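You operate a simulated robot arm through the tools that you are given. There is no shell and no other tool. Be economical: measure what you need, move in short steps, check, and stop when the job is done.

You run a simulated robot arm. Do the job below in one go: nothing can be reset, and whatever is moved stays where it is left.

Task
Put one portion of cereal in the small blue cup and set it on the narrow tray.
Fine: one full press is one portion; the slide ends out.
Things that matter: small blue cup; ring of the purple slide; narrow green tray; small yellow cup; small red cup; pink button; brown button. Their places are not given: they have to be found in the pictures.

The check looks at the end state, three seconds after you hand in, the way a careful person would. Anything else that was tipped, shoved, dropped, spilled or broken makes it a failure.

Robot
A 6-joint arm with a two-finger parallel gripper, fixed in place. Base frame: the origin is at the foot of the arm, x ahead of it, y to its left, z up; the work surface is at about z = 0.85. Units: m, rad, N and s.
With the tool pointing down near the work surface it reaches from about 0.26 to 0.68 m from the base axis. Its first joint turns from -1.152 to 1.152 rad. Payload 2.9 kg.
Tool frame: the origin (TCP) lies between the finger pads and is the grasp point; the fingertips stand 0.03 m ahead of it; z points along the fingers, y is the line along which they close. Largest opening 0.11 m; finger width 0.02, thickness 0.01; the body of the gripper, 0.048 by 0.112 m, starts 0.055 m behind the TCP.
Orientation is that of the tool frame in the base frame, as a unit quaternion [x, y, z, w]. With the fingers straight down and closing along the base's y, the tool's x points along the base's -x, its y along +y and its z along -z.

Tools
- The arm moves only by the tool step_arm. Its argument "increments" is a list that holds one entry, the list of rows, each a list of 7 numbers: the shift along the tool's x, y, z in units of 150 mm (1.0 is 150 mm), then the turn, a rotation vector about the tool's x, y, z in units of 120 degrees (1.0 is 120 degrees), then the opening, from 0 (shut) to 1 (fully open). In form: [[[tx, ty, tz, ax, ay, az, jaw], ...]]. A call has 1 to 10 rows; each row is the pose to reach, as a shift and turn from the pose commanded when the call began, along the tool's axes at that moment. A call with a number of a shift or a turn outside -1 to 1 is refused whole. A row lasts 0.2 s, in which the tool goes at most 0.05 m and 0.15 rad; a call with a longer step from one row to the next is refused whole, and so is a gripper value outside its range. A pose out of reach is approached as far as the arm can. The call stops where the force on the tool passes 40 N (or 10 N more than at its start, if that is more) or the arm is blocked; 0.2 s more then pass. The fingers move at their own pace (about 0.108 m/s each) and stop on an object; they squeeze with about 24 N. The grip force told is the motor's: it shows also when the fingers shut on nothing. Time passes only in rows, and 0.2 s behind the last, so rows that repeat a pose let the fingers close. It gives the time, the measured TCP pose, the force on the tool (base axes), the opening and the grip force at its end, in the units of the frame above (readings bear some noise).
- Cameras (640 x 400 px; columns grow to the right, rows downward): "scene" is fixed at [0.0751, 0.4278, 1.3986]; the picture's right is [-0.80, -0.60, 0.00], its down [-0.27, 0.36, -0.89] and it looks along [0.53, -0.72, -0.45] (base axes); focal length 328 px, centre (320, 200). "wrist" rides on the gripper at [0.073, 0.017, -0.103] in the tool frame; the picture's right is [-0.23, 0.97, 0.00], its down [-0.76, -0.18, -0.62] and it looks along [-0.61, -0.14, 0.78] (tool axes); focal length 222 px, centre (320, 200).
- camera(camera): a new picture of that camera. No time passes.
- point_at(camera, pixels): there is no depth. For up to 12 entries [column, row, z] of the newest picture of that camera ("zoom" is the newest enlarged one), the place [x, y] in the base frame at which the ray of that pixel passes the height z, good to about 0.002 m. No time passes.
- zoom(camera, box): a new picture of the part [left, top, right, bottom] of that camera's present view, enlarged. No time passes.
- finish_job(): hands the job in; it is judged then, once.

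Keep the steps short. Do not move on a guess: measure, check each grasp and each placing, and mend mistakes. In all there are 80 turns and 46 pictures (those below and enlarged ones count). Leave the gripper open and the arm clear of the work at the hand-in unless told otherwise, and finish with a single line.

The tools are called after "Emit:" as name(argument=value, ...) on one line, values as JSON. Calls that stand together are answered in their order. step_arm: Moves the arm, as the interface text tells. Its arguments: {"type":"object","properties":{"increments":{"type":"array"}},"required":["increments"]} The other tools are called the same way: camera (camera) takes a picture; point_at (camera, pixels) gives the place at which the rays of pixels pass given heights; zoom (camera, box) takes an enlarged picture of a part of a camera's view; finish_job () hands the job in.

At the start:

```text
time_s: 0.0
tcp_pos: [0.4036, -0.0059, 1.2749]
tool_rot: [0.0, 1.0, 0.0, 0.0]
wrist_force: [0.7, 0.1, 0.5]
gripper_width: 0.1101
grasp_force: 0.0
```

scene: 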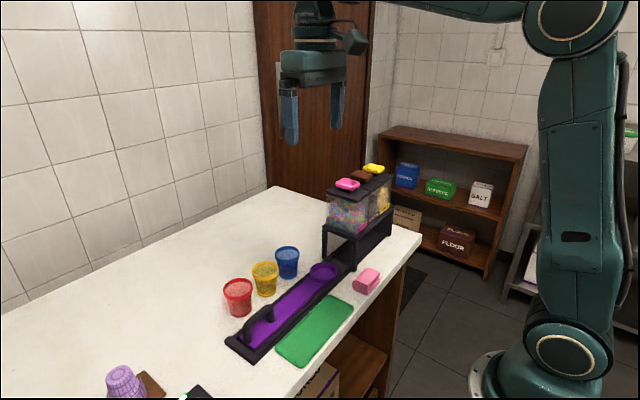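
wrist: 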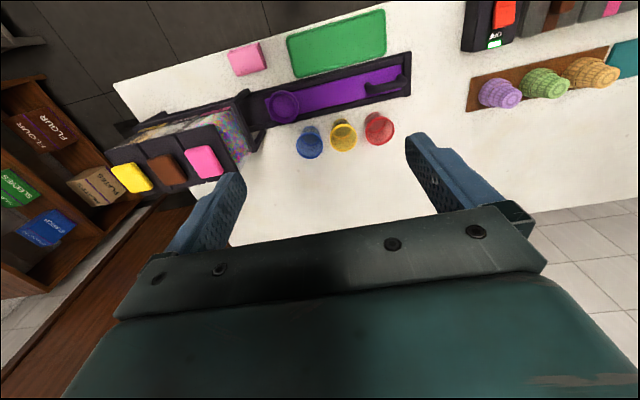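

I see a three-button dispenser, a purple slide with a ring, three cups and a green tray. I'll zoom in to look at the dispenser and the slide.

Emit:
zoom(camera="scene", box=[300, 150, 430, 280])

Emit:
zoom(camera="scene", box=[210, 220, 400, 370])

Emit:
zoom(camera="wrist", box=[90, 0, 430, 210])

```text
3.08 times, centred on (365, 215) of scene
```

zoom: 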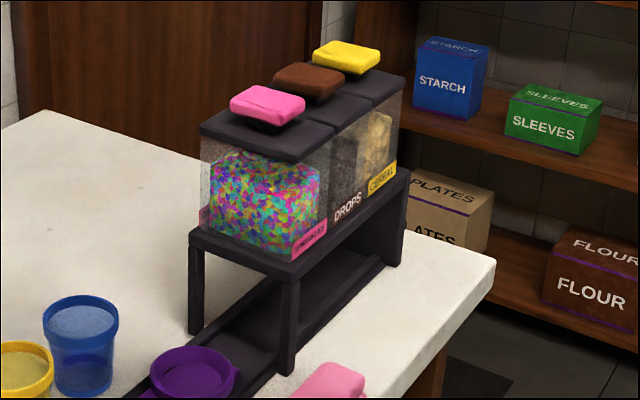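

```text
2.67 times, centred on (305, 295) of scene
```

zoom: 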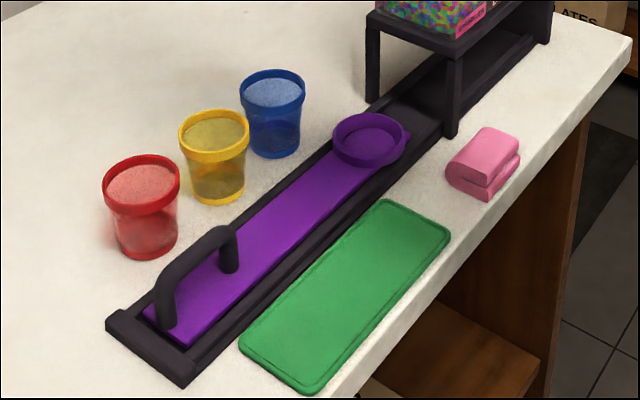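

```text
1.88 times, centred on (260, 105) of wrist
```

zoom: 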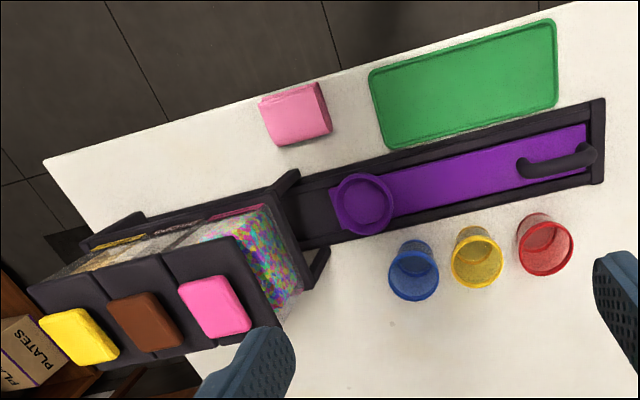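

Bins along the dispenser are sprinkles (pink), drops (brown) and cereal (yellow, farthest in). I'll measure positions from both views to get heights.

Emit:
point_at(camera="scene", pixels=[[287.4, 252, 0.93], [289.3, 276, 0.85], [267, 293, 0.85], [240.6, 313.7, 0.85], [323.7, 270.6, 0.88], [265.7, 308, 0.91], [248.8, 326.8, 0.91], [330.5, 295, 0.855], [353.7, 308, 0.855], [301, 366, 0.855], [275, 348, 0.855], [373.4, 168.2, 1.1]])

Emit:
point_at(camera="zoom", pixels=[[414, 276, 0.93], [412, 252, 0.85], [479, 263, 0.93], [547, 247, 0.93], [366, 202, 0.88], [560, 160, 0.91], [80, 335, 1.1], [80, 335, 1.15], [370, 70, 0.855], [388, 150, 0.855], [557, 105, 0.855], [553, 22, 0.855]])

Emit:
point_at(camera="scene", pixels=[[373.4, 168.2, 1.15], [361.1, 176, 1.1], [348.1, 183.2, 1.1], [348.1, 183.2, 1.15], [287.4, 252, 0.92], [287.4, 252, 0.94], [323.7, 270.6, 0.87], [247, 341.8, 0.86], [271.3, 320.5, 0.86], [265.3, 269.9, 0.93], [238, 288.6, 0.93], [265.7, 308, 0.93]])

```text
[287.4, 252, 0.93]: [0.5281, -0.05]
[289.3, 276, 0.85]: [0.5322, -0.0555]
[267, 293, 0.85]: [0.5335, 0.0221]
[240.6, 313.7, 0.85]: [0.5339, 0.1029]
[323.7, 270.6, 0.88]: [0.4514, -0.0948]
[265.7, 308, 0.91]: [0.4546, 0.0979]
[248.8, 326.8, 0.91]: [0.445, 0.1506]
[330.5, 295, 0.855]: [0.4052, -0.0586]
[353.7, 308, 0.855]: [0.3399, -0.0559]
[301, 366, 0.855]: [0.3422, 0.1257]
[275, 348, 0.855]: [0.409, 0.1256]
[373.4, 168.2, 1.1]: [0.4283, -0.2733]
```

```text
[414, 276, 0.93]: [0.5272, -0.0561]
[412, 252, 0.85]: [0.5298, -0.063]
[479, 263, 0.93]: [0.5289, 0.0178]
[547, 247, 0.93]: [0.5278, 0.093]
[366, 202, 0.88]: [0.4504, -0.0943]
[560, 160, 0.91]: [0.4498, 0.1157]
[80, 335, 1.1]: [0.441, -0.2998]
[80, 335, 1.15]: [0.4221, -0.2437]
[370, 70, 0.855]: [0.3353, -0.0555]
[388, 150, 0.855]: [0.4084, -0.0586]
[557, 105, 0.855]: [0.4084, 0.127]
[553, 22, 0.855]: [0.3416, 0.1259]
```

```text
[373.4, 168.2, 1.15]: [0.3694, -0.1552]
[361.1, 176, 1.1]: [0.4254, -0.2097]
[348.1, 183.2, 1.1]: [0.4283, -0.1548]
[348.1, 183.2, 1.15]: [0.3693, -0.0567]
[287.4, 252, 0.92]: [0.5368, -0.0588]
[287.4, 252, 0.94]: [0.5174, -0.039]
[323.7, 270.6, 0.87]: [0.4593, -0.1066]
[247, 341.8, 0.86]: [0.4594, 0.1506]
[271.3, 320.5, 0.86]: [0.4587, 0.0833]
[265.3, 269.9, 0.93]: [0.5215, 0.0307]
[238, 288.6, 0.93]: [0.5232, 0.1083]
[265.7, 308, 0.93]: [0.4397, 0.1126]
```

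Measured: blue cup about (0.53, -0.056), rim z about 0.925. Ring (0.451, -0.094), slide along y. Handle about (0.45, 0.115). Yellow button about (0.449, -0.32, 1.08). Tray x 0.34–0.409, y -0.058–0.126. I'll move above the blue cup while turning so the fingers close along base x and the camera faces away from the dispenser.

Emit:
step_arm(increments=[[[-0.0843, -0.0327, 0.0966, 0, 0, 0.0667, 1], [-0.1686, -0.0654, 0.1932, 0, 0, 0.1334, 1], [-0.2529, -0.0981, 0.2898, 0, 0, 0.2, 1], [-0.3372, -0.1308, 0.3864, 0, 0, 0.2667, 1], [-0.4215, -0.1635, 0.483, 0, 0, 0.3333, 1], [-0.5058, -0.1962, 0.5796, 0, 0, 0.4, 1], [-0.5901, -0.2289, 0.6762, 0, 0, 0.4667, 1], [-0.6744, -0.2616, 0.7728, 0, 0, 0.5333, 1], [-0.7587, -0.2943, 0.8694, 0, 0, 0.6, 1], [-0.843, -0.327, 0.966, 0, 0, 0.6667, 1]]])

```text
time_s: 2.2
tcp_pos: [0.5291, -0.0542, 1.1288]
tool_rot: [0.644, 0.765, 0.0, 0.0]
wrist_force: [-0.6, 1.3, 0.2]
gripper_width: 0.1101
grasp_force: 0.0
```

At 80° of turn. I'll finish the last 10° and look with both cameras.

Emit:
step_arm(increments=[[[0, 0, 0, 0, 0, 0.0417, 0.8], [0, 0, 0, 0, 0, 0.0833, 0.8], [0, 0, 0, 0, 0, 0.0833, 0.8]]])

Emit:
camera(camera="wrist")

Emit:
camera(camera="scene")

```text
time_s: 3.0
tcp_pos: [0.5304, -0.0545, 1.1295]
tool_rot: [0.708, 0.706, 0.0, 0.0]
wrist_force: [-0.9, 0.3, 0.1]
gripper_width: 0.0884
grasp_force: 0.1
```

```text
40 pictures are left
```

wrist: 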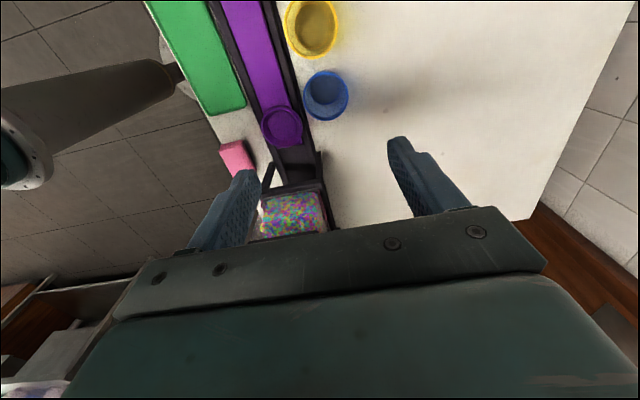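

```text
39 pictures are left
```

scene: 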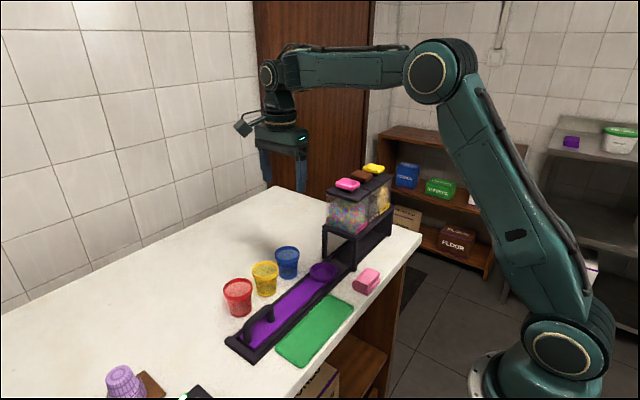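

I'll enlarge the wrist view of the blue cup and the ring to measure diameters and centres.

Emit:
zoom(camera="wrist", box=[230, 0, 390, 200])

```text
2.00 times, centred on (310, 100) of wrist
```

zoom: 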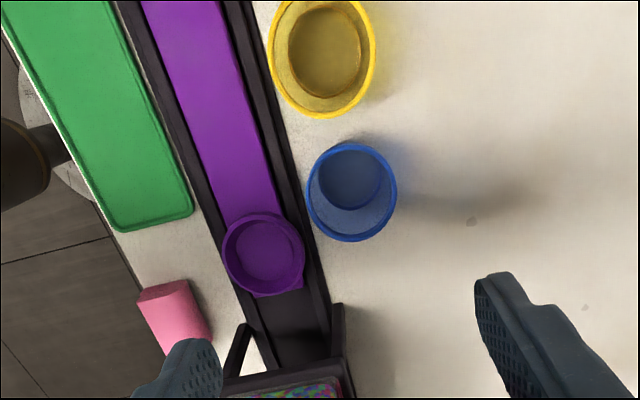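

Emit:
point_at(camera="zoom", pixels=[[306, 192, 0.925], [397, 192, 0.925], [350, 142, 0.925], [354, 242, 0.925], [350, 180, 0.853], [264, 253, 0.88], [221, 250, 0.88], [306, 254, 0.88], [270, 60, 0.925], [376, 50, 0.925], [335, 303, 0.98], [240, 330, 0.98]])

```text
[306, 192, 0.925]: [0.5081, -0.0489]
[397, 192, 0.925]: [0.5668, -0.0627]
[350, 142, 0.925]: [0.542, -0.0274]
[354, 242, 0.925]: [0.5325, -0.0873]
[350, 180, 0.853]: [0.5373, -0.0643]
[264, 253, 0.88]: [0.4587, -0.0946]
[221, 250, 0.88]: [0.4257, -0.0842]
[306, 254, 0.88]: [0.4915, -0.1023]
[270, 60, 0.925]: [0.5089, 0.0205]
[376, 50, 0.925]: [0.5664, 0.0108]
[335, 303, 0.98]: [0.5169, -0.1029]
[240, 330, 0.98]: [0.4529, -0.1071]
```

Cup rim is 0.06 m wide, centred near (0.533, -0.057). I'll descend 0.135 m above it first.

Emit:
step_arm(increments=[[[-0.017, 0.02, 0.225, 0, 0, 0, 0.8], [-0.017, 0.02, 0.45, 0, 0, 0, 0.8], [-0.017, 0.02, 0.675, 0, 0, 0, 0.8], [-0.017, 0.02, 0.9, 0, 0, 0, 0.8], [-0.017, 0.02, 0.9, 0, 0, 0, 0.8]]])

Emit:
zoom(camera="scene", box=[210, 150, 400, 320])

Emit:
camera(camera="wrist")

```text
time_s: 4.2
tcp_pos: [0.5337, -0.0573, 0.9958]
tool_rot: [0.707, 0.707, 0.0, 0.0]
wrist_force: [-0.1, -0.7, 0.1]
gripper_width: 0.0878
grasp_force: 0.1
```

```text
2.35 times, centred on (305, 235) of scene
```

zoom: 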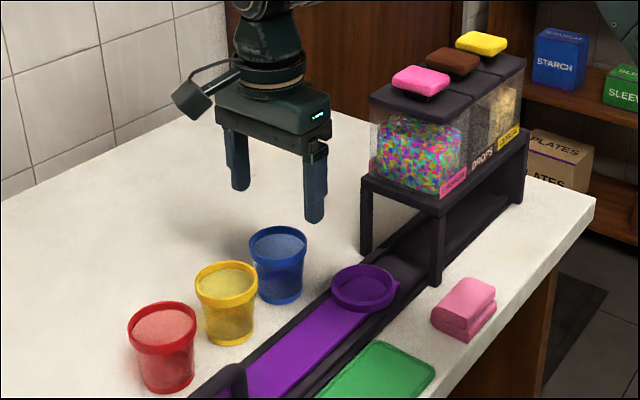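

```text
36 pictures are left
```

wrist: 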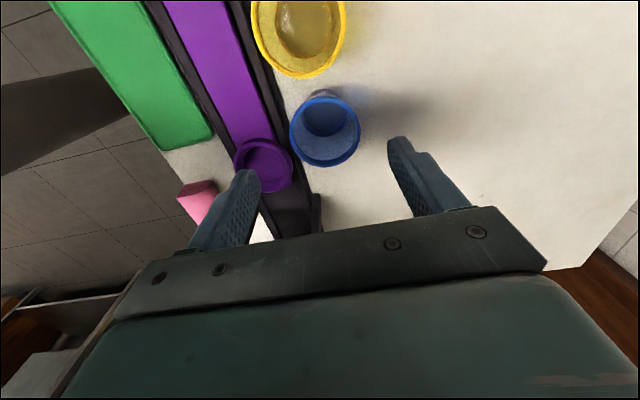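

The gripper midpoint projects right above the blue cup. I'll descend to TCP z 0.919.

Emit:
step_arm(increments=[[[0, 0, 0.13, 0, 0, 0, 0.8], [0, 0, 0.26, 0, 0, 0, 0.8], [0, 0, 0.39, 0, 0, 0, 0.8], [0, 0, 0.513, 0, 0, 0, 0.8], [0, 0, 0.513, 0, 0, 0, 0.8]]])

Emit:
camera(camera="wrist")

Emit:
zoom(camera="scene", box=[210, 180, 370, 320])

```text
time_s: 5.4
tcp_pos: [0.5326, -0.0572, 0.9191]
tool_rot: [0.707, 0.707, 0.0, 0.0]
wrist_force: [0.1, -0.2, -0.2]
gripper_width: 0.088
grasp_force: 0.0
```

```text
35 pictures are left
```

wrist: 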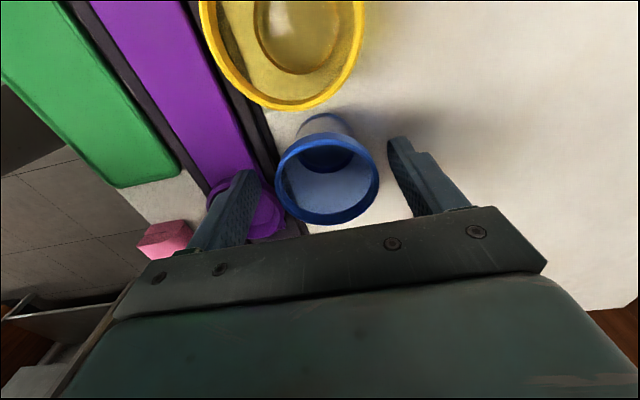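

```text
2.86 times, centred on (290, 250) of scene
```

zoom: 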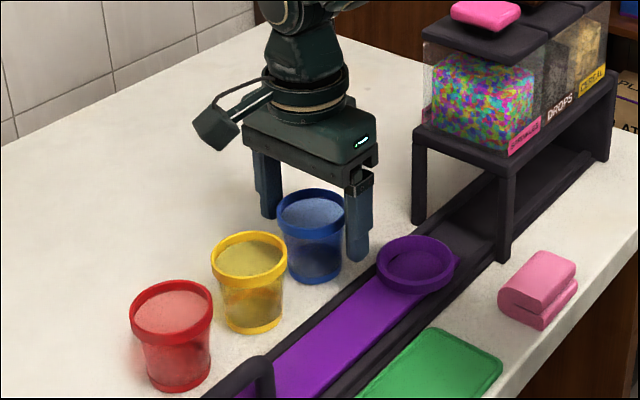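

Cup lies between the fingers. I'll check its rim centre along y before closing.

Emit:
point_at(camera="wrist", pixels=[[276, 188, 0.922], [379, 173, 0.922], [323, 136, 0.922], [333, 224, 0.922], [250, 170, 0.919], [388, 138, 0.889]])

```text
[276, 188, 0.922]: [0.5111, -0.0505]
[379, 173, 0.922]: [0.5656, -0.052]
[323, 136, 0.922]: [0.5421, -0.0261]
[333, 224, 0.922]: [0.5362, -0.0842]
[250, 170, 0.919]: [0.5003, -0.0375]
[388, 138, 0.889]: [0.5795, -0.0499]
```

Rim centre (0.538, -0.055), diameter 0.057. I'll nudge +x 5 mm, +y 2 mm and close.

Emit:
step_arm(increments=[[[0.013, 0.035, 0, 0, 0, 0, 0.8], [0.013, 0.035, 0, 0, 0, 0, 0.4], [0.013, 0.035, 0, 0, 0, 0, 0.2], [0.013, 0.035, 0, 0, 0, 0, 0.2], [0.013, 0.035, 0, 0, 0, 0, 0.2]]])

```text
time_s: 6.6
tcp_pos: [0.5377, -0.0561, 0.9202]
tool_rot: [0.707, 0.707, 0.0, 0.001]
wrist_force: [0.7, -0.1, 0.4]
gripper_width: 0.0584
grasp_force: 23.7
```

Grip at 0.058 m, 24 N. I'll lift 0.06 m and check.

Emit:
step_arm(increments=[[[0, 0, -0.1, 0, 0, 0, 0.2], [0, 0, -0.25, 0, 0, 0, 0.2], [0, 0, -0.4, 0, 0, 0, 0.2], [0, 0, -0.4, 0, 0, 0, 0.2]]])

Emit:
zoom(camera="scene", box=[210, 180, 400, 320])

Emit:
camera(camera="wrist")

```text
time_s: 7.6
tcp_pos: [0.5366, -0.057, 0.9798]
tool_rot: [0.707, 0.707, 0.001, 0.0]
wrist_force: [0.5, 0.1, -0.2]
gripper_width: 0.0586
grasp_force: 24.1
```

```text
2.86 times, centred on (305, 250) of scene
```

zoom: 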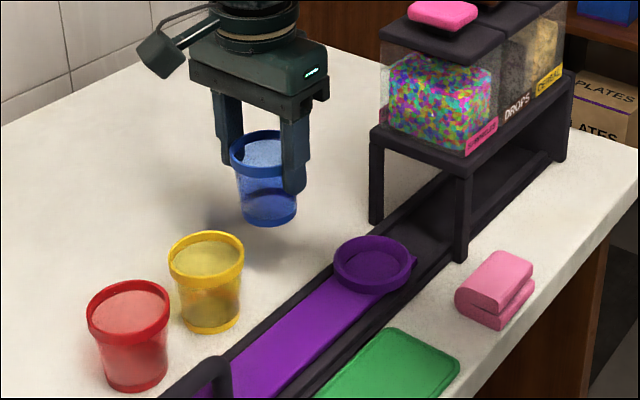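

```text
32 pictures are left
```

wrist: 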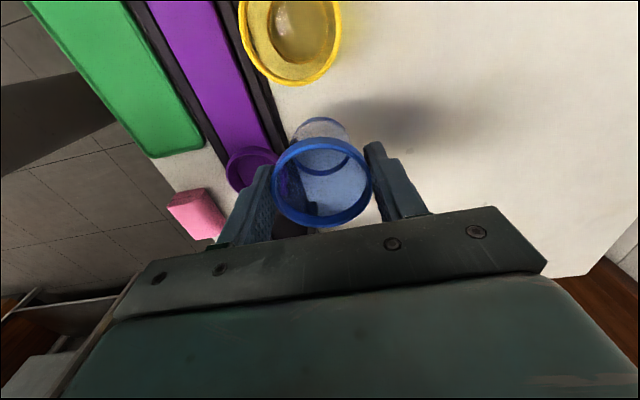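

The blue cup hangs upright. I'll move over the ring at (0.456, -0.094), staying high.

Emit:
step_arm(increments=[[[-0.063, -0.135, -0.05, 0, 0, 0, 0.2], [-0.127, -0.27, -0.05, 0, 0, 0, 0.2], [-0.19, -0.405, -0.05, 0, 0, 0, 0.2], [-0.25, -0.54, -0.05, 0, 0, 0, 0.2], [-0.25, -0.54, -0.05, 0, 0, 0, 0.2]]])

Emit:
zoom(camera="scene", box=[260, 180, 400, 320])

Emit:
zoom(camera="wrist", box=[200, 60, 440, 240])

```text
time_s: 8.8
tcp_pos: [0.4582, -0.0917, 0.9853]
tool_rot: [0.707, 0.707, 0.001, 0.0]
wrist_force: [0.2, -0.4, -1.1]
gripper_width: 0.0584
grasp_force: 24.1
```

```text
2.86 times, centred on (330, 250) of scene
```

zoom: 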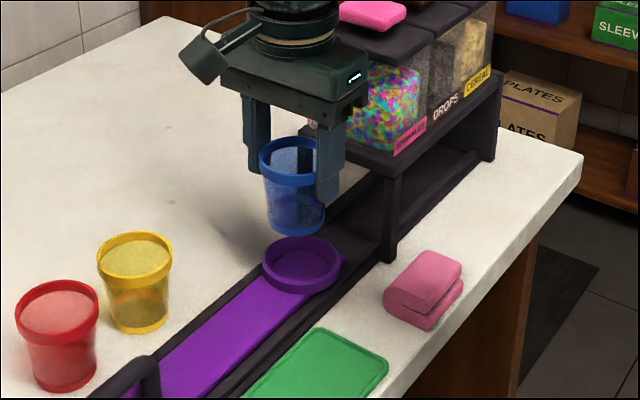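

```text
2.22 times, centred on (320, 150) of wrist
```

zoom: 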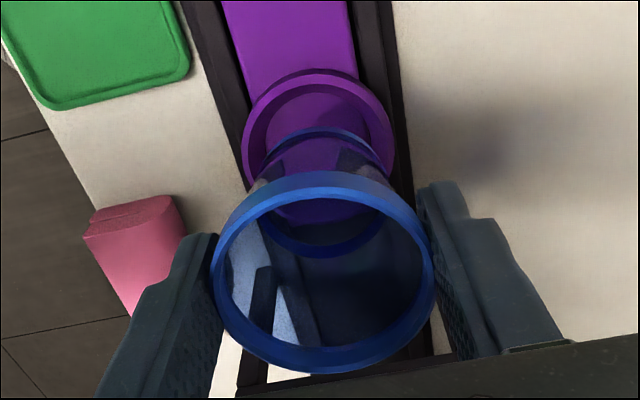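

I'll measure the ring's edges in this view.

Emit:
point_at(camera="zoom", pixels=[[242, 155, 0.88], [395, 145, 0.88], [310, 70, 0.88], [266, 150, 0.88], [376, 140, 0.88], [310, 88, 0.88], [242, 155, 0.875], [395, 145, 0.875], [310, 70, 0.875], [320, 192, 0.915], [258, 190, 0.915], [385, 172, 0.915]])

Emit:
point_at(camera="scene", pixels=[[323.7, 270.6, 0.88], [309.6, 271.5, 0.88], [337.3, 270, 0.88]])

```text
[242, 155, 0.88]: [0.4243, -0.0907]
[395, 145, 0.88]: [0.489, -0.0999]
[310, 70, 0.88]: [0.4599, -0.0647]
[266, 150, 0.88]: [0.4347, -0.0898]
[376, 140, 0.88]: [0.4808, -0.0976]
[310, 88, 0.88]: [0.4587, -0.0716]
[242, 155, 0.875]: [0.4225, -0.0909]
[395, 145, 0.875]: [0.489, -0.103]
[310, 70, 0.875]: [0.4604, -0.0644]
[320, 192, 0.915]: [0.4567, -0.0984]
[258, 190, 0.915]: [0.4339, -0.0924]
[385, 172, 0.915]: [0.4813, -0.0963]
```

```text
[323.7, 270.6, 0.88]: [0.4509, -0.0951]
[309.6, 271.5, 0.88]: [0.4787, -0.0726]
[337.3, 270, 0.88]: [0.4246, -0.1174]
```

Emit:
point_at(camera="zoom", pixels=[[322, 172, 0.988], [322, 374, 0.988], [211, 270, 0.988], [435, 262, 0.988], [322, 126, 0.916], [322, 258, 0.916], [258, 195, 0.916], [385, 185, 0.916]])

Emit:
zoom(camera="wrist", box=[270, 80, 370, 190])

```text
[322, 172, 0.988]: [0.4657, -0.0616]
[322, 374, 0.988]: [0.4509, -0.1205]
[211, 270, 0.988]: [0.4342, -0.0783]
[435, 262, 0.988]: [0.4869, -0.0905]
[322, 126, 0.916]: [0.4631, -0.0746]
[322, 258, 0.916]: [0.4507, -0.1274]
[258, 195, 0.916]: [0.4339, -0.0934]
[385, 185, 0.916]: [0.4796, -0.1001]
```

```text
3.64 times, centred on (320, 135) of wrist
```

zoom: 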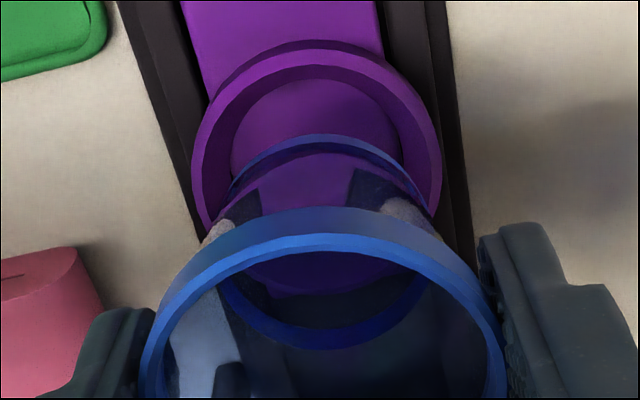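

Ring centre (0.457, -0.096) with a tapered seat; cup is at about (0.459, -0.092). I'll correct by -2 mm x, -4 mm y and lower to 0.94.

Emit:
step_arm(increments=[[[-0.025, -0.013, 0, 0, 0, 0, 0.2], [-0.025, -0.013, 0.1, 0, 0, 0, 0.2], [-0.025, -0.013, 0.2, 0, 0, 0, 0.2], [-0.025, -0.013, 0.3, 0, 0, 0, 0.2], [-0.025, -0.013, 0.3, 0, 0, 0, 0.2]]])

Emit:
zoom(camera="scene", box=[270, 200, 370, 310])

Emit:
zoom(camera="wrist", box=[220, 60, 420, 240])

```text
time_s: 10.0
tcp_pos: [0.4556, -0.0954, 0.9407]
tool_rot: [0.707, 0.707, -0.001, 0.001]
wrist_force: [0.7, 0.0, -0.9]
gripper_width: 0.0582
grasp_force: 23.7
```

```text
3.64 times, centred on (320, 255) of scene
```

zoom: 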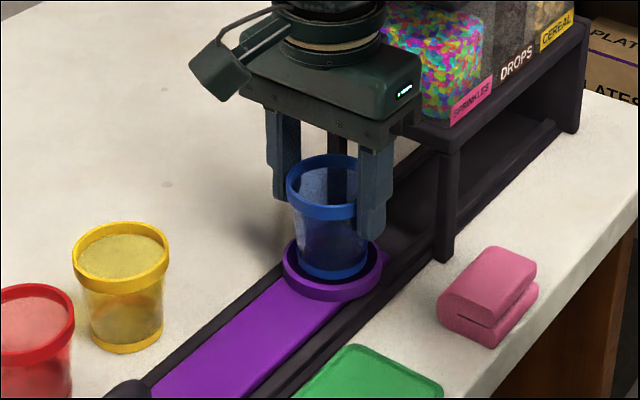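

```text
2.22 times, centred on (320, 150) of wrist
```

zoom: 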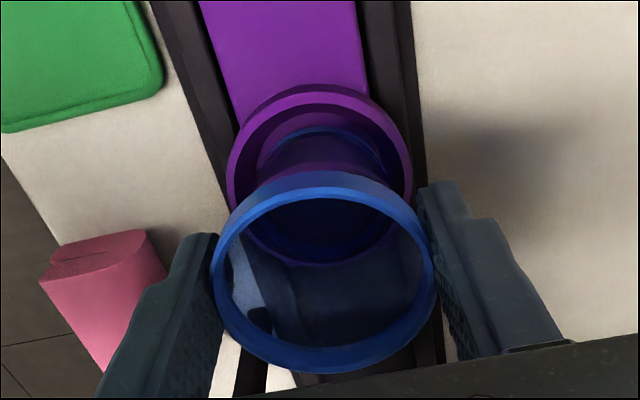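

The cup bottom sits centrally in the ring. I'll lower it in 2.5 mm steps and watch the force.

Emit:
step_arm(increments=[[[0, 0, 0.017, 0, 0, 0, 0.2], [0, 0, 0.034, 0, 0, 0, 0.2], [0, 0, 0.05, 0, 0, 0, 0.2], [0, 0, 0.05, 0, 0, 0, 0.2]]])

```text
time_s: 11.0
tcp_pos: [0.456, -0.0954, 0.9322]
tool_rot: [0.707, 0.707, 0.0, 0.001]
wrist_force: [-0.7, -0.3, 3.7]
gripper_width: 0.0579
grasp_force: 24.5
```

Force 3.7 N up: first contact. 2 mm more.

Emit:
step_arm(increments=[[[0, 0, 0.007, 0, 0, 0, 0.2], [0, 0, 0.013, 0, 0, 0, 0.2], [0, 0, 0.013, 0, 0, 0, 0.2]]])

Emit:
zoom(camera="scene", box=[270, 200, 370, 310])

```text
time_s: 11.8
tcp_pos: [0.457, -0.0968, 0.9321]
tool_rot: [0.707, 0.707, 0.001, 0.002]
wrist_force: [-1.5, -0.6, 19.1]
gripper_width: 0.0585
grasp_force: 24.4
```

```text
3.64 times, centred on (320, 255) of scene
```

zoom: 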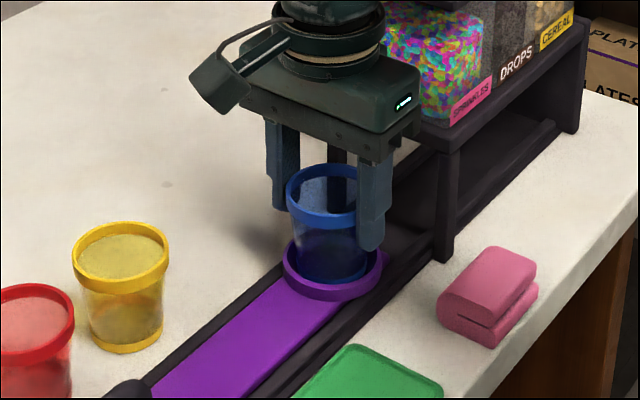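

Seated (19 N). I'll relieve the push, open the fingers, and rise straight up.

Emit:
step_arm(increments=[[[0, 0, -0.012, 0, 0, 0, 0.2], [0, 0, -0.012, 0, 0, 0, 0.55], [0, 0, -0.012, 0, 0, 0, 0.75], [0, 0, -0.012, 0, 0, 0, 0.75], [0, 0, -0.15, 0, 0, 0, 0.75], [0, 0, -0.4, 0, 0, 0, 0.75], [0, 0, -0.7, 0, 0, 0, 0.75], [0, 0, -0.7, 0, 0, 0, 0.75]]])

Emit:
camera(camera="wrist")

Emit:
zoom(camera="scene", box=[210, 200, 370, 370])

```text
time_s: 13.6
tcp_pos: [0.4562, -0.0956, 1.0372]
tool_rot: [0.708, 0.707, 0.0, 0.0]
wrist_force: [-0.1, -0.5, 0.4]
gripper_width: 0.0826
grasp_force: 0.1
```

```text
25 pictures are left
```

wrist: 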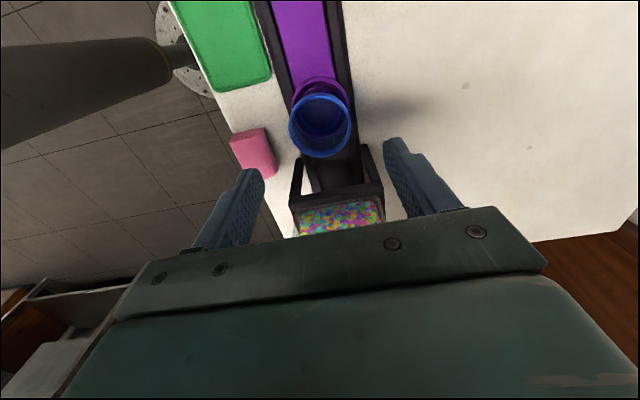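

```text
2.35 times, centred on (290, 285) of scene
```

zoom: 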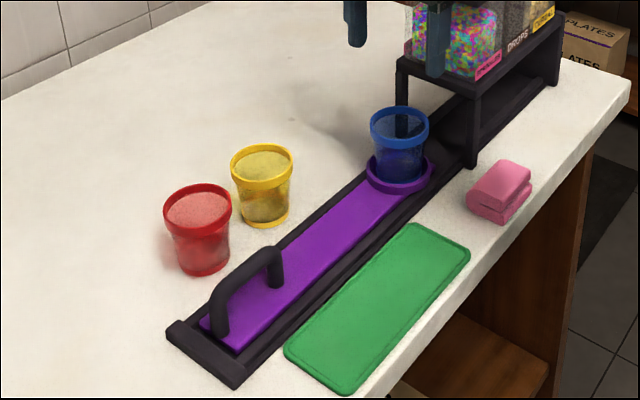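

The cup stands well in the ring. Next I move to the slide's handle near (0.457, 0.117), staying high.

Emit:
step_arm(increments=[[[0.25, 0, 0, 0, 0, 0, 0.5], [0.5, 0, 0, 0, 0, 0, 0.5], [0.75, 0, 0, 0, 0, 0, 0.5], [1, 0, 0, 0, 0, 0, 0.5]]])

Emit:
camera(camera="wrist")

```text
time_s: 14.6
tcp_pos: [0.4539, 0.0528, 1.0366]
tool_rot: [0.707, 0.707, 0.001, -0.001]
wrist_force: [0.3, 0.5, -0.4]
gripper_width: 0.0548
grasp_force: 0.2
```

```text
23 pictures are left
```

wrist: 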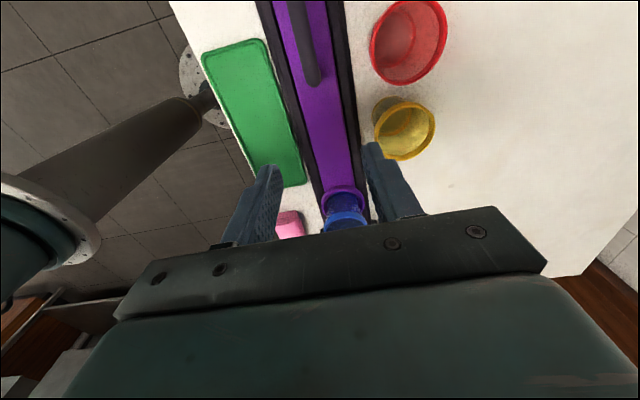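

Emit:
point_at(camera="wrist", pixels=[[314, 80, 0.865], [304, 48, 0.905], [298, 10, 0.905], [292, 15, 0.905], [305, 15, 0.905], [342, 215, 0.93]])

```text
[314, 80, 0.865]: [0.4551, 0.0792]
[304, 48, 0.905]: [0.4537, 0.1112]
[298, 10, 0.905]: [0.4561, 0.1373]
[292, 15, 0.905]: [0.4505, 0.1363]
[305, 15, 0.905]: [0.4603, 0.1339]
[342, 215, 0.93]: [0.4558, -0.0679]
```

Handle axis x 0.4555, centre y about 0.117, bar about 0.012 thick. I'll go above it, lower to z 0.945, and check.

Emit:
step_arm(increments=[[[0.2, 0, 0, 0, 0, 0, 0.38], [0.42, 0, 0, 0, 0, 0, 0.38], [0.42, 0, 0.2, 0, 0, 0, 0.38], [0.42, 0, 0.4, 0, 0, 0, 0.38], [0.42, 0, 0.61, 0, 0, 0, 0.38], [0.42, 0, 0.61, 0, 0, 0, 0.38]]])

Emit:
zoom(camera="scene", box=[190, 220, 320, 370])

Emit:
camera(camera="wrist")

```text
time_s: 16.0
tcp_pos: [0.4557, 0.1155, 0.9443]
tool_rot: [0.708, 0.707, 0.0, 0.0]
wrist_force: [0.5, 0.8, 0.1]
gripper_width: 0.0418
grasp_force: 0.1
```

```text
2.67 times, centred on (255, 295) of scene
```

zoom: 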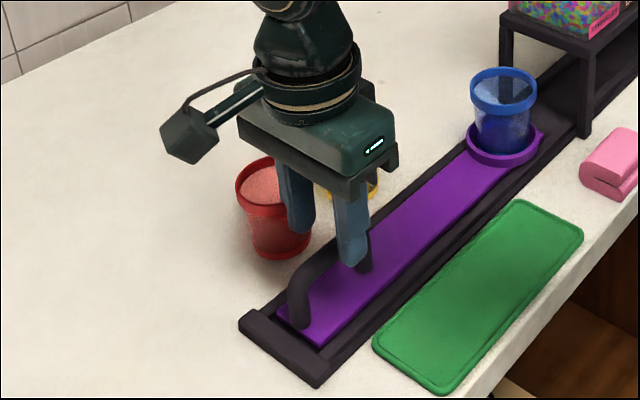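

```text
21 pictures are left
```

wrist: 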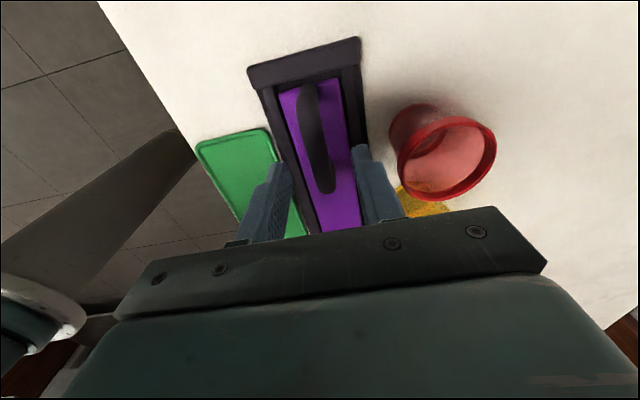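

Emit:
point_at(camera="wrist", pixels=[[308, 88, 0.9], [312, 140, 0.9], [325, 192, 0.865], [320, 160, 0.9], [303, 120, 0.9], [324, 120, 0.9], [305, 40, 0.865], [322, 215, 0.862]])

```text
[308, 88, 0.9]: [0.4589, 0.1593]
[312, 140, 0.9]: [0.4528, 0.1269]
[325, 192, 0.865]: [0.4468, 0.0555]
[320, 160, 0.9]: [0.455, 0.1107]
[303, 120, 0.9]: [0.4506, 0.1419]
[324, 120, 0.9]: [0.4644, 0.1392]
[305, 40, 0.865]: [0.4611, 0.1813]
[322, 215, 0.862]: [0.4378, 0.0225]
```

Handle is between the fingers; bar spans y about 0.085–0.157. I'll shift +5 mm y, lower to 0.909 and close.

Emit:
step_arm(increments=[[[0.033, 0, 0.08, 0, 0, 0, 0.38], [0.033, 0, 0.16, 0, 0, 0, 0.38], [0.033, 0, 0.235, 0, 0, 0, 0.38], [0.033, 0, 0.235, 0, 0, 0, 0.0], [0.033, 0, 0.235, 0, 0, 0, 0.0], [0.033, 0, 0.235, 0, 0, 0, 0.0]]])

```text
time_s: 17.4
tcp_pos: [0.4547, 0.1223, 0.9088]
tool_rot: [0.707, 0.707, 0.0, -0.001]
wrist_force: [-4.8, 0.7, 0.6]
gripper_width: 0.0146
grasp_force: 44.4
```

Handle gripped (0.0146 m). I'll push the slide in smoothly along -y by 0.14 m first.

Emit:
step_arm(increments=[[[-0.05, -0.005, 0, 0, 0, 0, 0], [-0.14, -0.005, 0, 0, 0, 0, 0], [-0.24, -0.005, 0, 0, 0, 0, 0], [-0.34, -0.005, 0, 0, 0, 0, 0], [-0.44, -0.005, 0, 0, 0, 0, 0], [-0.54, -0.005, 0, 0, 0, 0, 0], [-0.64, -0.005, 0, 0, 0, 0, 0], [-0.74, -0.005, 0, 0, 0, 0, 0], [-0.84, -0.005, 0, 0, 0, 0, 0], [-0.92, -0.005, 0, 0, 0, 0, 0]]])

Emit:
zoom(camera="scene", box=[250, 160, 430, 320])

```text
time_s: 19.6
tcp_pos: [0.4556, -0.0163, 0.9082]
tool_rot: [0.707, 0.707, 0.001, 0.001]
wrist_force: [-1.8, 1.0, -4.7]
gripper_width: 0.0146
grasp_force: 45.3
```

```text
2.50 times, centred on (340, 240) of scene
```

zoom: 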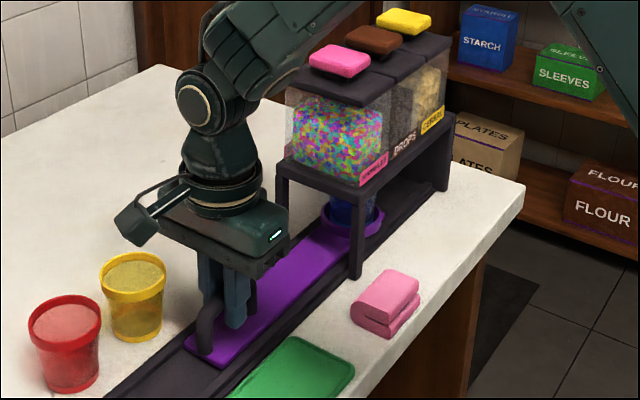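

Slide moved 0.138 m, cup under the dispenser. Cereal needs about 0.086 m more; I'll go 0.08 m gently, watching force.

Emit:
step_arm(increments=[[[-0.06, 0, 0, 0, 0, 0, 0], [-0.14, 0, 0, 0, 0, 0, 0], [-0.22, 0, 0, 0, 0, 0, 0], [-0.3, 0, 0, 0, 0, 0, 0], [-0.38, 0, 0, 0, 0, 0, 0], [-0.45, 0, 0, 0, 0, 0, 0], [-0.5, 0, 0, 0, 0, 0, 0], [-0.535, 0, 0, 0, 0, 0, 0], [-0.535, 0, 0, 0, 0, 0, 0]]])

Emit:
zoom(camera="scene", box=[270, 150, 430, 300])

```text
time_s: 21.6
tcp_pos: [0.4554, -0.0967, 0.9086]
tool_rot: [0.707, 0.707, 0.0, 0.0]
wrist_force: [-11.5, 0.0, 1.9]
gripper_width: 0.0145
grasp_force: 44.4
```

```text
2.67 times, centred on (350, 225) of scene
```

zoom: 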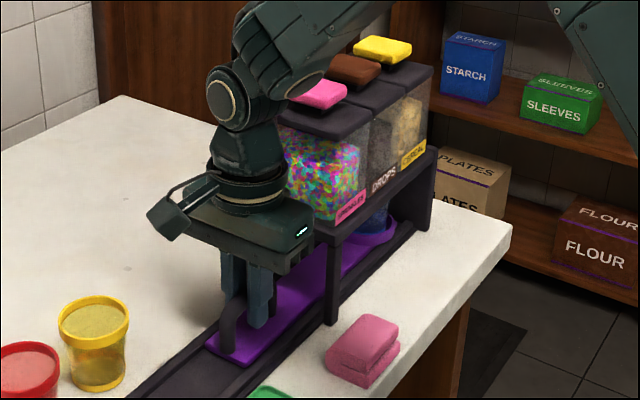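

Travel is now 0.219 m, so the ring should be near y -0.315. I'll measure the visible ring edge and the yellow button again.

Emit:
point_at(camera="zoom", pixels=[[396, 230, 0.878], [375, 246, 0.878], [381, 50, 1.08], [382, 42, 1.085], [354, 70, 1.08], [320, 95, 1.08], [376, 150, 0.99], [400, 205, 0.93], [430, 200, 0.93], [327, 325, 0.86], [425, 230, 0.86], [428, 155, 0.965]])

```text
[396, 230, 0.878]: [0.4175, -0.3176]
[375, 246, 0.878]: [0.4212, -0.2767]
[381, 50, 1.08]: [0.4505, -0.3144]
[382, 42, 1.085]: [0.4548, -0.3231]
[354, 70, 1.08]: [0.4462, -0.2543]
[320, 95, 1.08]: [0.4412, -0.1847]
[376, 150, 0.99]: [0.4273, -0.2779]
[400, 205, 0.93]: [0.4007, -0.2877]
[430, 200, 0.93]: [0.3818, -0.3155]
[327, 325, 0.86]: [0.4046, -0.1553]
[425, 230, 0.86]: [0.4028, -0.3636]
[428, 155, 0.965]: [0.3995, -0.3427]
```

Consistent: ring near y -0.315, cereal bin centre about -0.32. I'll push gently further to find the end stop.

Emit:
step_arm(increments=[[[-0.02, -0.01, 0, 0, 0, 0, 0], [-0.04, -0.01, 0, 0, 0, 0, 0], [-0.06, -0.01, 0, 0, 0, 0, 0], [-0.06, -0.01, 0, 0, 0, 0, 0]]])

```text
time_s: 22.6
tcp_pos: [0.455, -0.1063, 0.9092]
tool_rot: [0.707, 0.707, 0.001, 0.003]
wrist_force: [14.6, -1.5, -14.1]
gripper_width: 0.0145
grasp_force: 44.6
```

Emit:
step_arm(increments=[[[-0.015, 0.005, 0, 0, 0, 0, 0], [-0.03, 0.005, 0, 0, 0, 0, 0], [-0.03, 0.005, 0, 0, 0, 0, 0]]])

Emit:
zoom(camera="scene", box=[330, 200, 430, 270])

```text
time_s: 23.4
tcp_pos: [0.4545, -0.11, 0.9092]
tool_rot: [0.706, 0.708, 0.0, 0.002]
wrist_force: [13.3, 1.6, -11.4]
gripper_width: 0.0144
grasp_force: 45.2
```

```text
5.71 times, centred on (380, 235) of scene
```

zoom: 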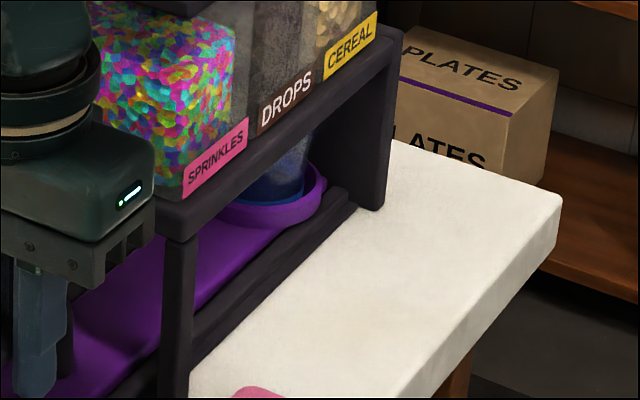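

Emit:
point_at(camera="zoom", pixels=[[327, 183, 0.88], [327, 183, 0.875], [183, 190, 0.975], [248, 150, 0.975], [257, 138, 0.975], [313, 95, 0.975], [322, 80, 0.975], [377, 40, 0.975], [182, 237, 0.96], [403, 60, 0.96]])

```text
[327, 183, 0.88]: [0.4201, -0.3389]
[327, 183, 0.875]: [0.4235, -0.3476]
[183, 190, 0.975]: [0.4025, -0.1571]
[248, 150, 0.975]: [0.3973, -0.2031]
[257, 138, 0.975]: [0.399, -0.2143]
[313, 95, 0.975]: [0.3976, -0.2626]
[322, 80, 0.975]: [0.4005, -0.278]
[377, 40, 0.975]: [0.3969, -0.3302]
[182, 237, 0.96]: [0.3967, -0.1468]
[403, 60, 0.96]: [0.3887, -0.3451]
```

No stop felt yet. I'll try 6 mm more to find it, then settle the position.

Emit:
step_arm(increments=[[[-0.015, 0, 0, 0, 0, 0, 0], [-0.03, 0, 0, 0, 0, 0, 0], [-0.04, 0, 0, 0, 0, 0, 0], [-0.04, 0, 0, 0, 0, 0, 0]]])

Emit:
zoom(camera="scene", box=[330, 200, 430, 270])

```text
time_s: 24.4
tcp_pos: [0.4558, -0.1118, 0.9093]
tool_rot: [0.703, 0.711, 0.003, -0.003]
wrist_force: [12.5, 33.5, -4.4]
gripper_width: 0.0144
grasp_force: 45.0
```

```text
5.71 times, centred on (380, 235) of scene
```

zoom: 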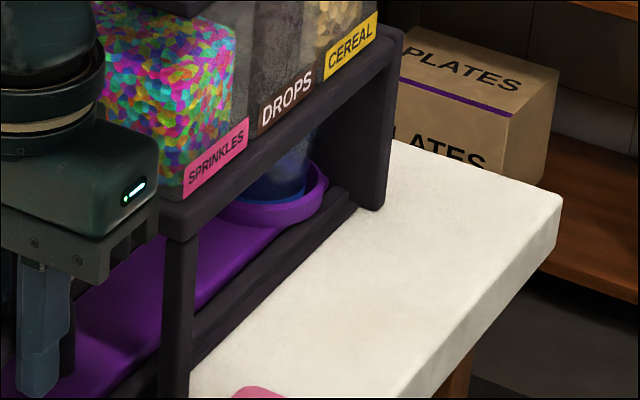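

Force 33 N in y: a stop. I'll check whether it is the slide's end and not the arm touching the dispenser.

Emit:
zoom(camera="scene", box=[250, 120, 410, 290])

```text
2.35 times, centred on (330, 205) of scene
```

zoom: 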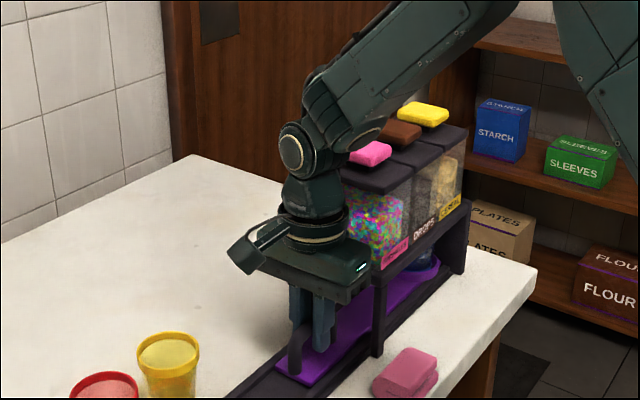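

The dispenser hasn't moved and the ring sits under the cereal bin. I'll relieve the push, open, and rise while backing off in +y.

Emit:
step_arm(increments=[[[0.028, 0, 0, 0, 0, 0, 0], [0.028, 0, 0, 0, 0, 0, 0.35], [0.028, 0, 0, 0, 0, 0, 0.35], [0.028, 0, -0.1, 0, 0, 0, 0.35], [0.028, 0, -0.3, 0, 0, 0, 0.35], [0.25, 0, -0.45, 0, 0, 0, 0.35], [0.5, 0, -0.65, 0, 0, 0, 0.35], [0.5, 0, -0.95, 0, 0, 0, 0.35], [0.5, 0, -0.95, 0, 0, 0, 0]]])

Emit:
camera(camera="wrist")

Emit:
zoom(camera="scene", box=[250, 140, 430, 320])

```text
time_s: 26.4
tcp_pos: [0.4534, -0.0392, 1.0511]
tool_rot: [0.707, 0.707, 0.0, 0.0]
wrist_force: [-0.3, 0.5, 0.3]
gripper_width: 0.0001
grasp_force: 23.8
```

```text
15 pictures are left
```

wrist: 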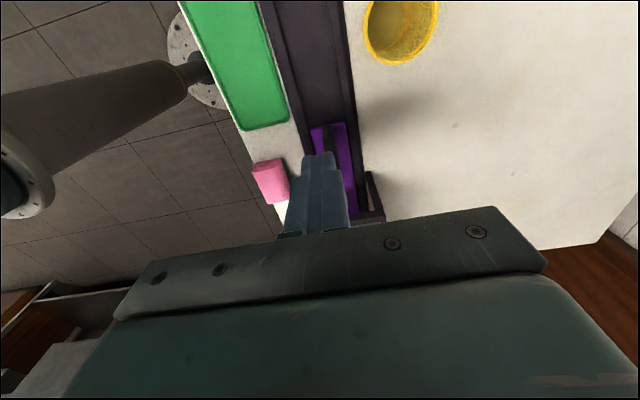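

```text
2.22 times, centred on (340, 230) of scene
```

zoom: 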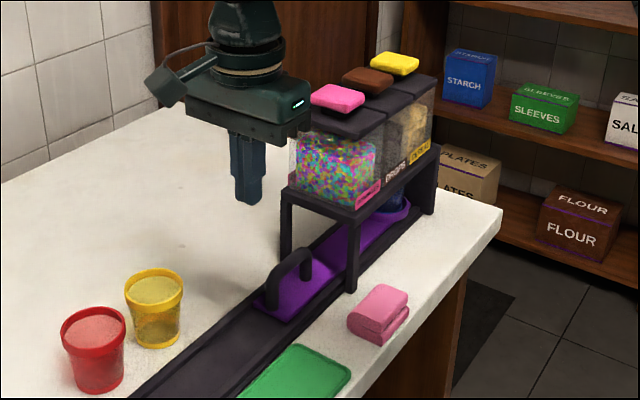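

Slide stays in, cup under the cereal bin. Gripper is shut; I'll rise to z 1.2 and go toward the yellow button.

Emit:
step_arm(increments=[[[0, 0, -0.3, 0, 0, 0, 0], [0, 0, -0.6, 0, 0, 0, 0], [0, 0, -0.9, 0, 0, 0, 0], [-0.2, 0, -1, 0, 0, 0, 0], [-0.5, 0, -1, 0, 0, 0, 0], [-0.75, 0, -1, 0, 0, 0, 0], [-1, 0, -1, 0, 0, 0, 0]]])

Emit:
camera(camera="wrist")

```text
time_s: 28.0
tcp_pos: [0.456, -0.1886, 1.2026]
tool_rot: [0.707, 0.707, 0.0, -0.001]
wrist_force: [0.5, -0.8, -0.4]
gripper_width: 0.0
grasp_force: 23.5
```

```text
13 pictures are left
```

wrist: 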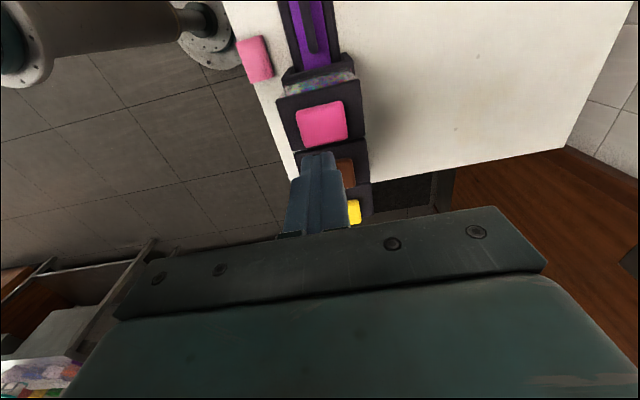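

Emit:
point_at(camera="wrist", pixels=[[322, 124, 1.08], [297, 110, 1.08], [340, 100, 1.08], [348, 136, 1.08], [306, 148, 1.08], [347, 173, 1.08], [360, 200, 1.08], [362, 222, 1.08]])

```text
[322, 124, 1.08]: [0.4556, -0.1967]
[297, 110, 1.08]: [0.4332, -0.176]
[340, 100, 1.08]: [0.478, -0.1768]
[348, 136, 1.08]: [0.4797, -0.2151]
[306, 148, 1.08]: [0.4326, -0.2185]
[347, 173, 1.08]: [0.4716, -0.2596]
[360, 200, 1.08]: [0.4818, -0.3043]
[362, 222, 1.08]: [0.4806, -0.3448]
```

Yellow button centre (0.456, -0.3245), pink -0.1965: matches the ring's position. I'll move above yellow and come down to tips about 2 cm above it.

Emit:
step_arm(increments=[[[-0.25, 0, 0, 0, 0, 0, 0], [-0.5, 0, 0, 0, 0, 0, 0], [-0.75, 0, 0, 0, 0, 0, 0], [-0.906, 0, 0, 0, 0, 0, 0], [-0.906, 0, 0.2, 0, 0, 0, 0], [-0.906, 0, 0.45, 0, 0, 0, 0], [-0.906, 0, 0.45, 0, 0, 0, 0]]])

Emit:
zoom(camera="scene", box=[300, 90, 430, 220])

```text
time_s: 29.6
tcp_pos: [0.4538, -0.3268, 1.1372]
tool_rot: [0.707, 0.707, 0.0, 0.0]
wrist_force: [0.4, 0.2, -0.6]
gripper_width: 0.0
grasp_force: 24.0
```

```text
3.08 times, centred on (365, 155) of scene
```

zoom: 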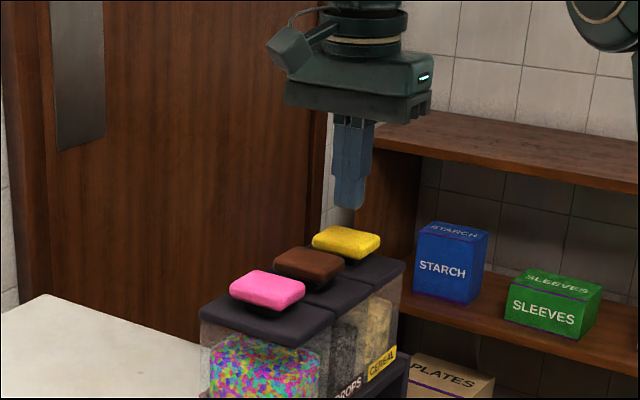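

Finger is above the yellow button. I'll press down in one smooth motion, letting force tell when it bottoms.

Emit:
step_arm(increments=[[[0, 0, 0.06, 0, 0, 0, 0], [0, 0, 0.12, 0, 0, 0, 0], [0, 0, 0.145, 0, 0, 0, 0], [0, 0, 0.17, 0, 0, 0, 0], [0, 0, 0.195, 0, 0, 0, 0], [0, 0, 0.22, 0, 0, 0, 0], [0, 0, 0.245, 0, 0, 0, 0], [0, 0, 0.27, 0, 0, 0, 0], [0, 0, 0.295, 0, 0, 0, 0], [0, 0, 0.32, 0, 0, 0, 0]]])

Emit:
zoom(camera="scene", box=[320, 140, 430, 260])

```text
time_s: 31.6
tcp_pos: [0.4536, -0.3262, 1.0999]
tool_rot: [0.707, 0.707, 0.001, 0.006]
wrist_force: [-5.3, 3.9, 17.2]
gripper_width: 0.0001
grasp_force: 24.1
stopped in row 9: the force on the tool passed its limit (the readings are from after the stop); the commanded pose is now the measured one
```

```text
3.33 times, centred on (375, 200) of scene
```

zoom: 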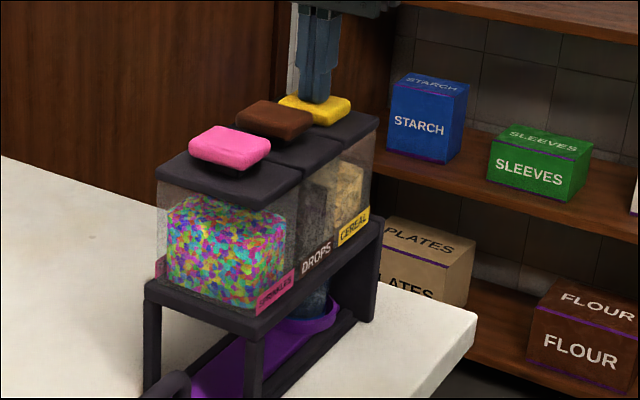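

Force limit hit at a hard bottom; the yellow button is visibly pressed down. I'll release upward and check.

Emit:
step_arm(increments=[[[0, 0, -0.1, 0, 0, 0, 0], [0, 0, -0.3, 0, 0, 0, 0], [0, 0, -0.6, 0, 0, 0, 0], [0, 0, -0.8, 0, 0, 0, 0], [0.3, 0, -0.8, 0, 0, 0, 0.35], [0.6, 0, -0.8, 0, 0, 0, 0.35], [0.9, 0, -0.8, 0, 0, 0, 0.35]]])

Emit:
zoom(camera="scene", box=[310, 140, 430, 270])

```text
time_s: 33.2
tcp_pos: [0.4532, -0.1905, 1.2154]
tool_rot: [0.707, 0.707, 0.001, 0.004]
wrist_force: [-0.1, -0.6, -0.1]
gripper_width: 0.0384
grasp_force: 0.0
```

```text
3.08 times, centred on (370, 205) of scene
```

zoom: 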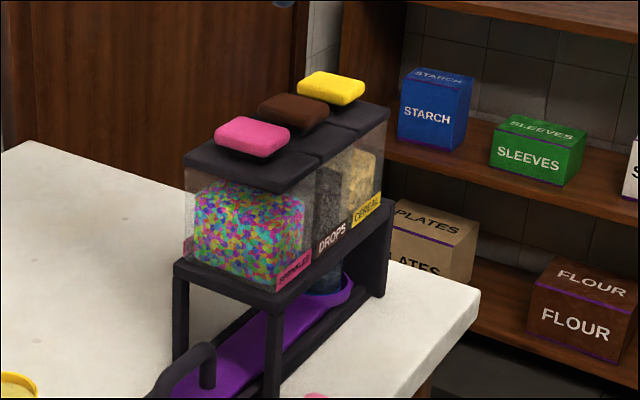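

Button sprang back. Now back to the handle: +y, then down beside it.

Emit:
step_arm(increments=[[[0.3, 0.01, 0, 0, 0, 0, 0.38], [0.6, 0.01, 0, 0, 0, 0, 0.38], [0.9, 0.01, 0, 0, 0, 0, 0.38], [0.95, 0.01, 0.3, 0, 0, 0, 0.38], [0.95, 0.01, 0.6, 0, 0, 0, 0.38], [0.95, 0.01, 0.9, 0, 0, 0, 0.38], [0.95, 0.01, 1, 0, 0, 0, 0.38]]])

Emit:
step_arm(increments=[[[0, 0, 0.3, 0, 0, 0, 0.38], [0, 0, 0.6, 0, 0, 0, 0.38], [0, 0, 0.75, 0, 0, 0, 0.38], [-0.18, 0, 0.75, 0, 0, 0, 0.38], [-0.36, 0, 0.75, 0, 0, 0, 0.38], [-0.36, 0, 0.75, 0, 0, 0, 0.38]]])

Emit:
camera(camera="wrist")

```text
time_s: 34.8
tcp_pos: [0.4571, -0.0503, 1.0654]
tool_rot: [0.707, 0.707, 0.001, 0.006]
wrist_force: [-0.9, 0.1, -0.4]
gripper_width: 0.0416
grasp_force: 0.0
out of reach, approached as far as the arm can: row 4
```

```text
time_s: 36.2
tcp_pos: [0.4573, -0.1061, 0.952]
tool_rot: [0.707, 0.707, 0.001, 0.005]
wrist_force: [-0.8, -0.3, 0.0]
gripper_width: 0.0419
grasp_force: 0.0
```

```text
9 pictures are left
```

wrist: 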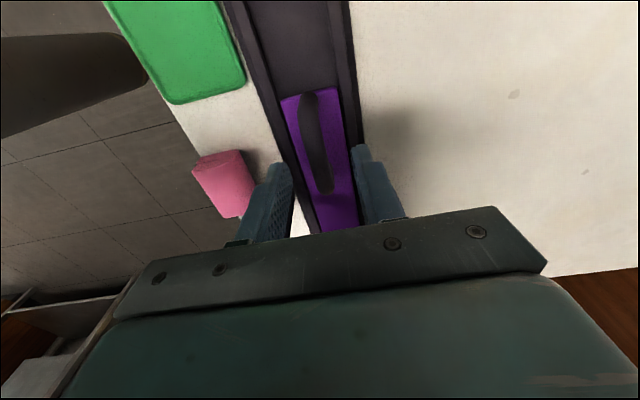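

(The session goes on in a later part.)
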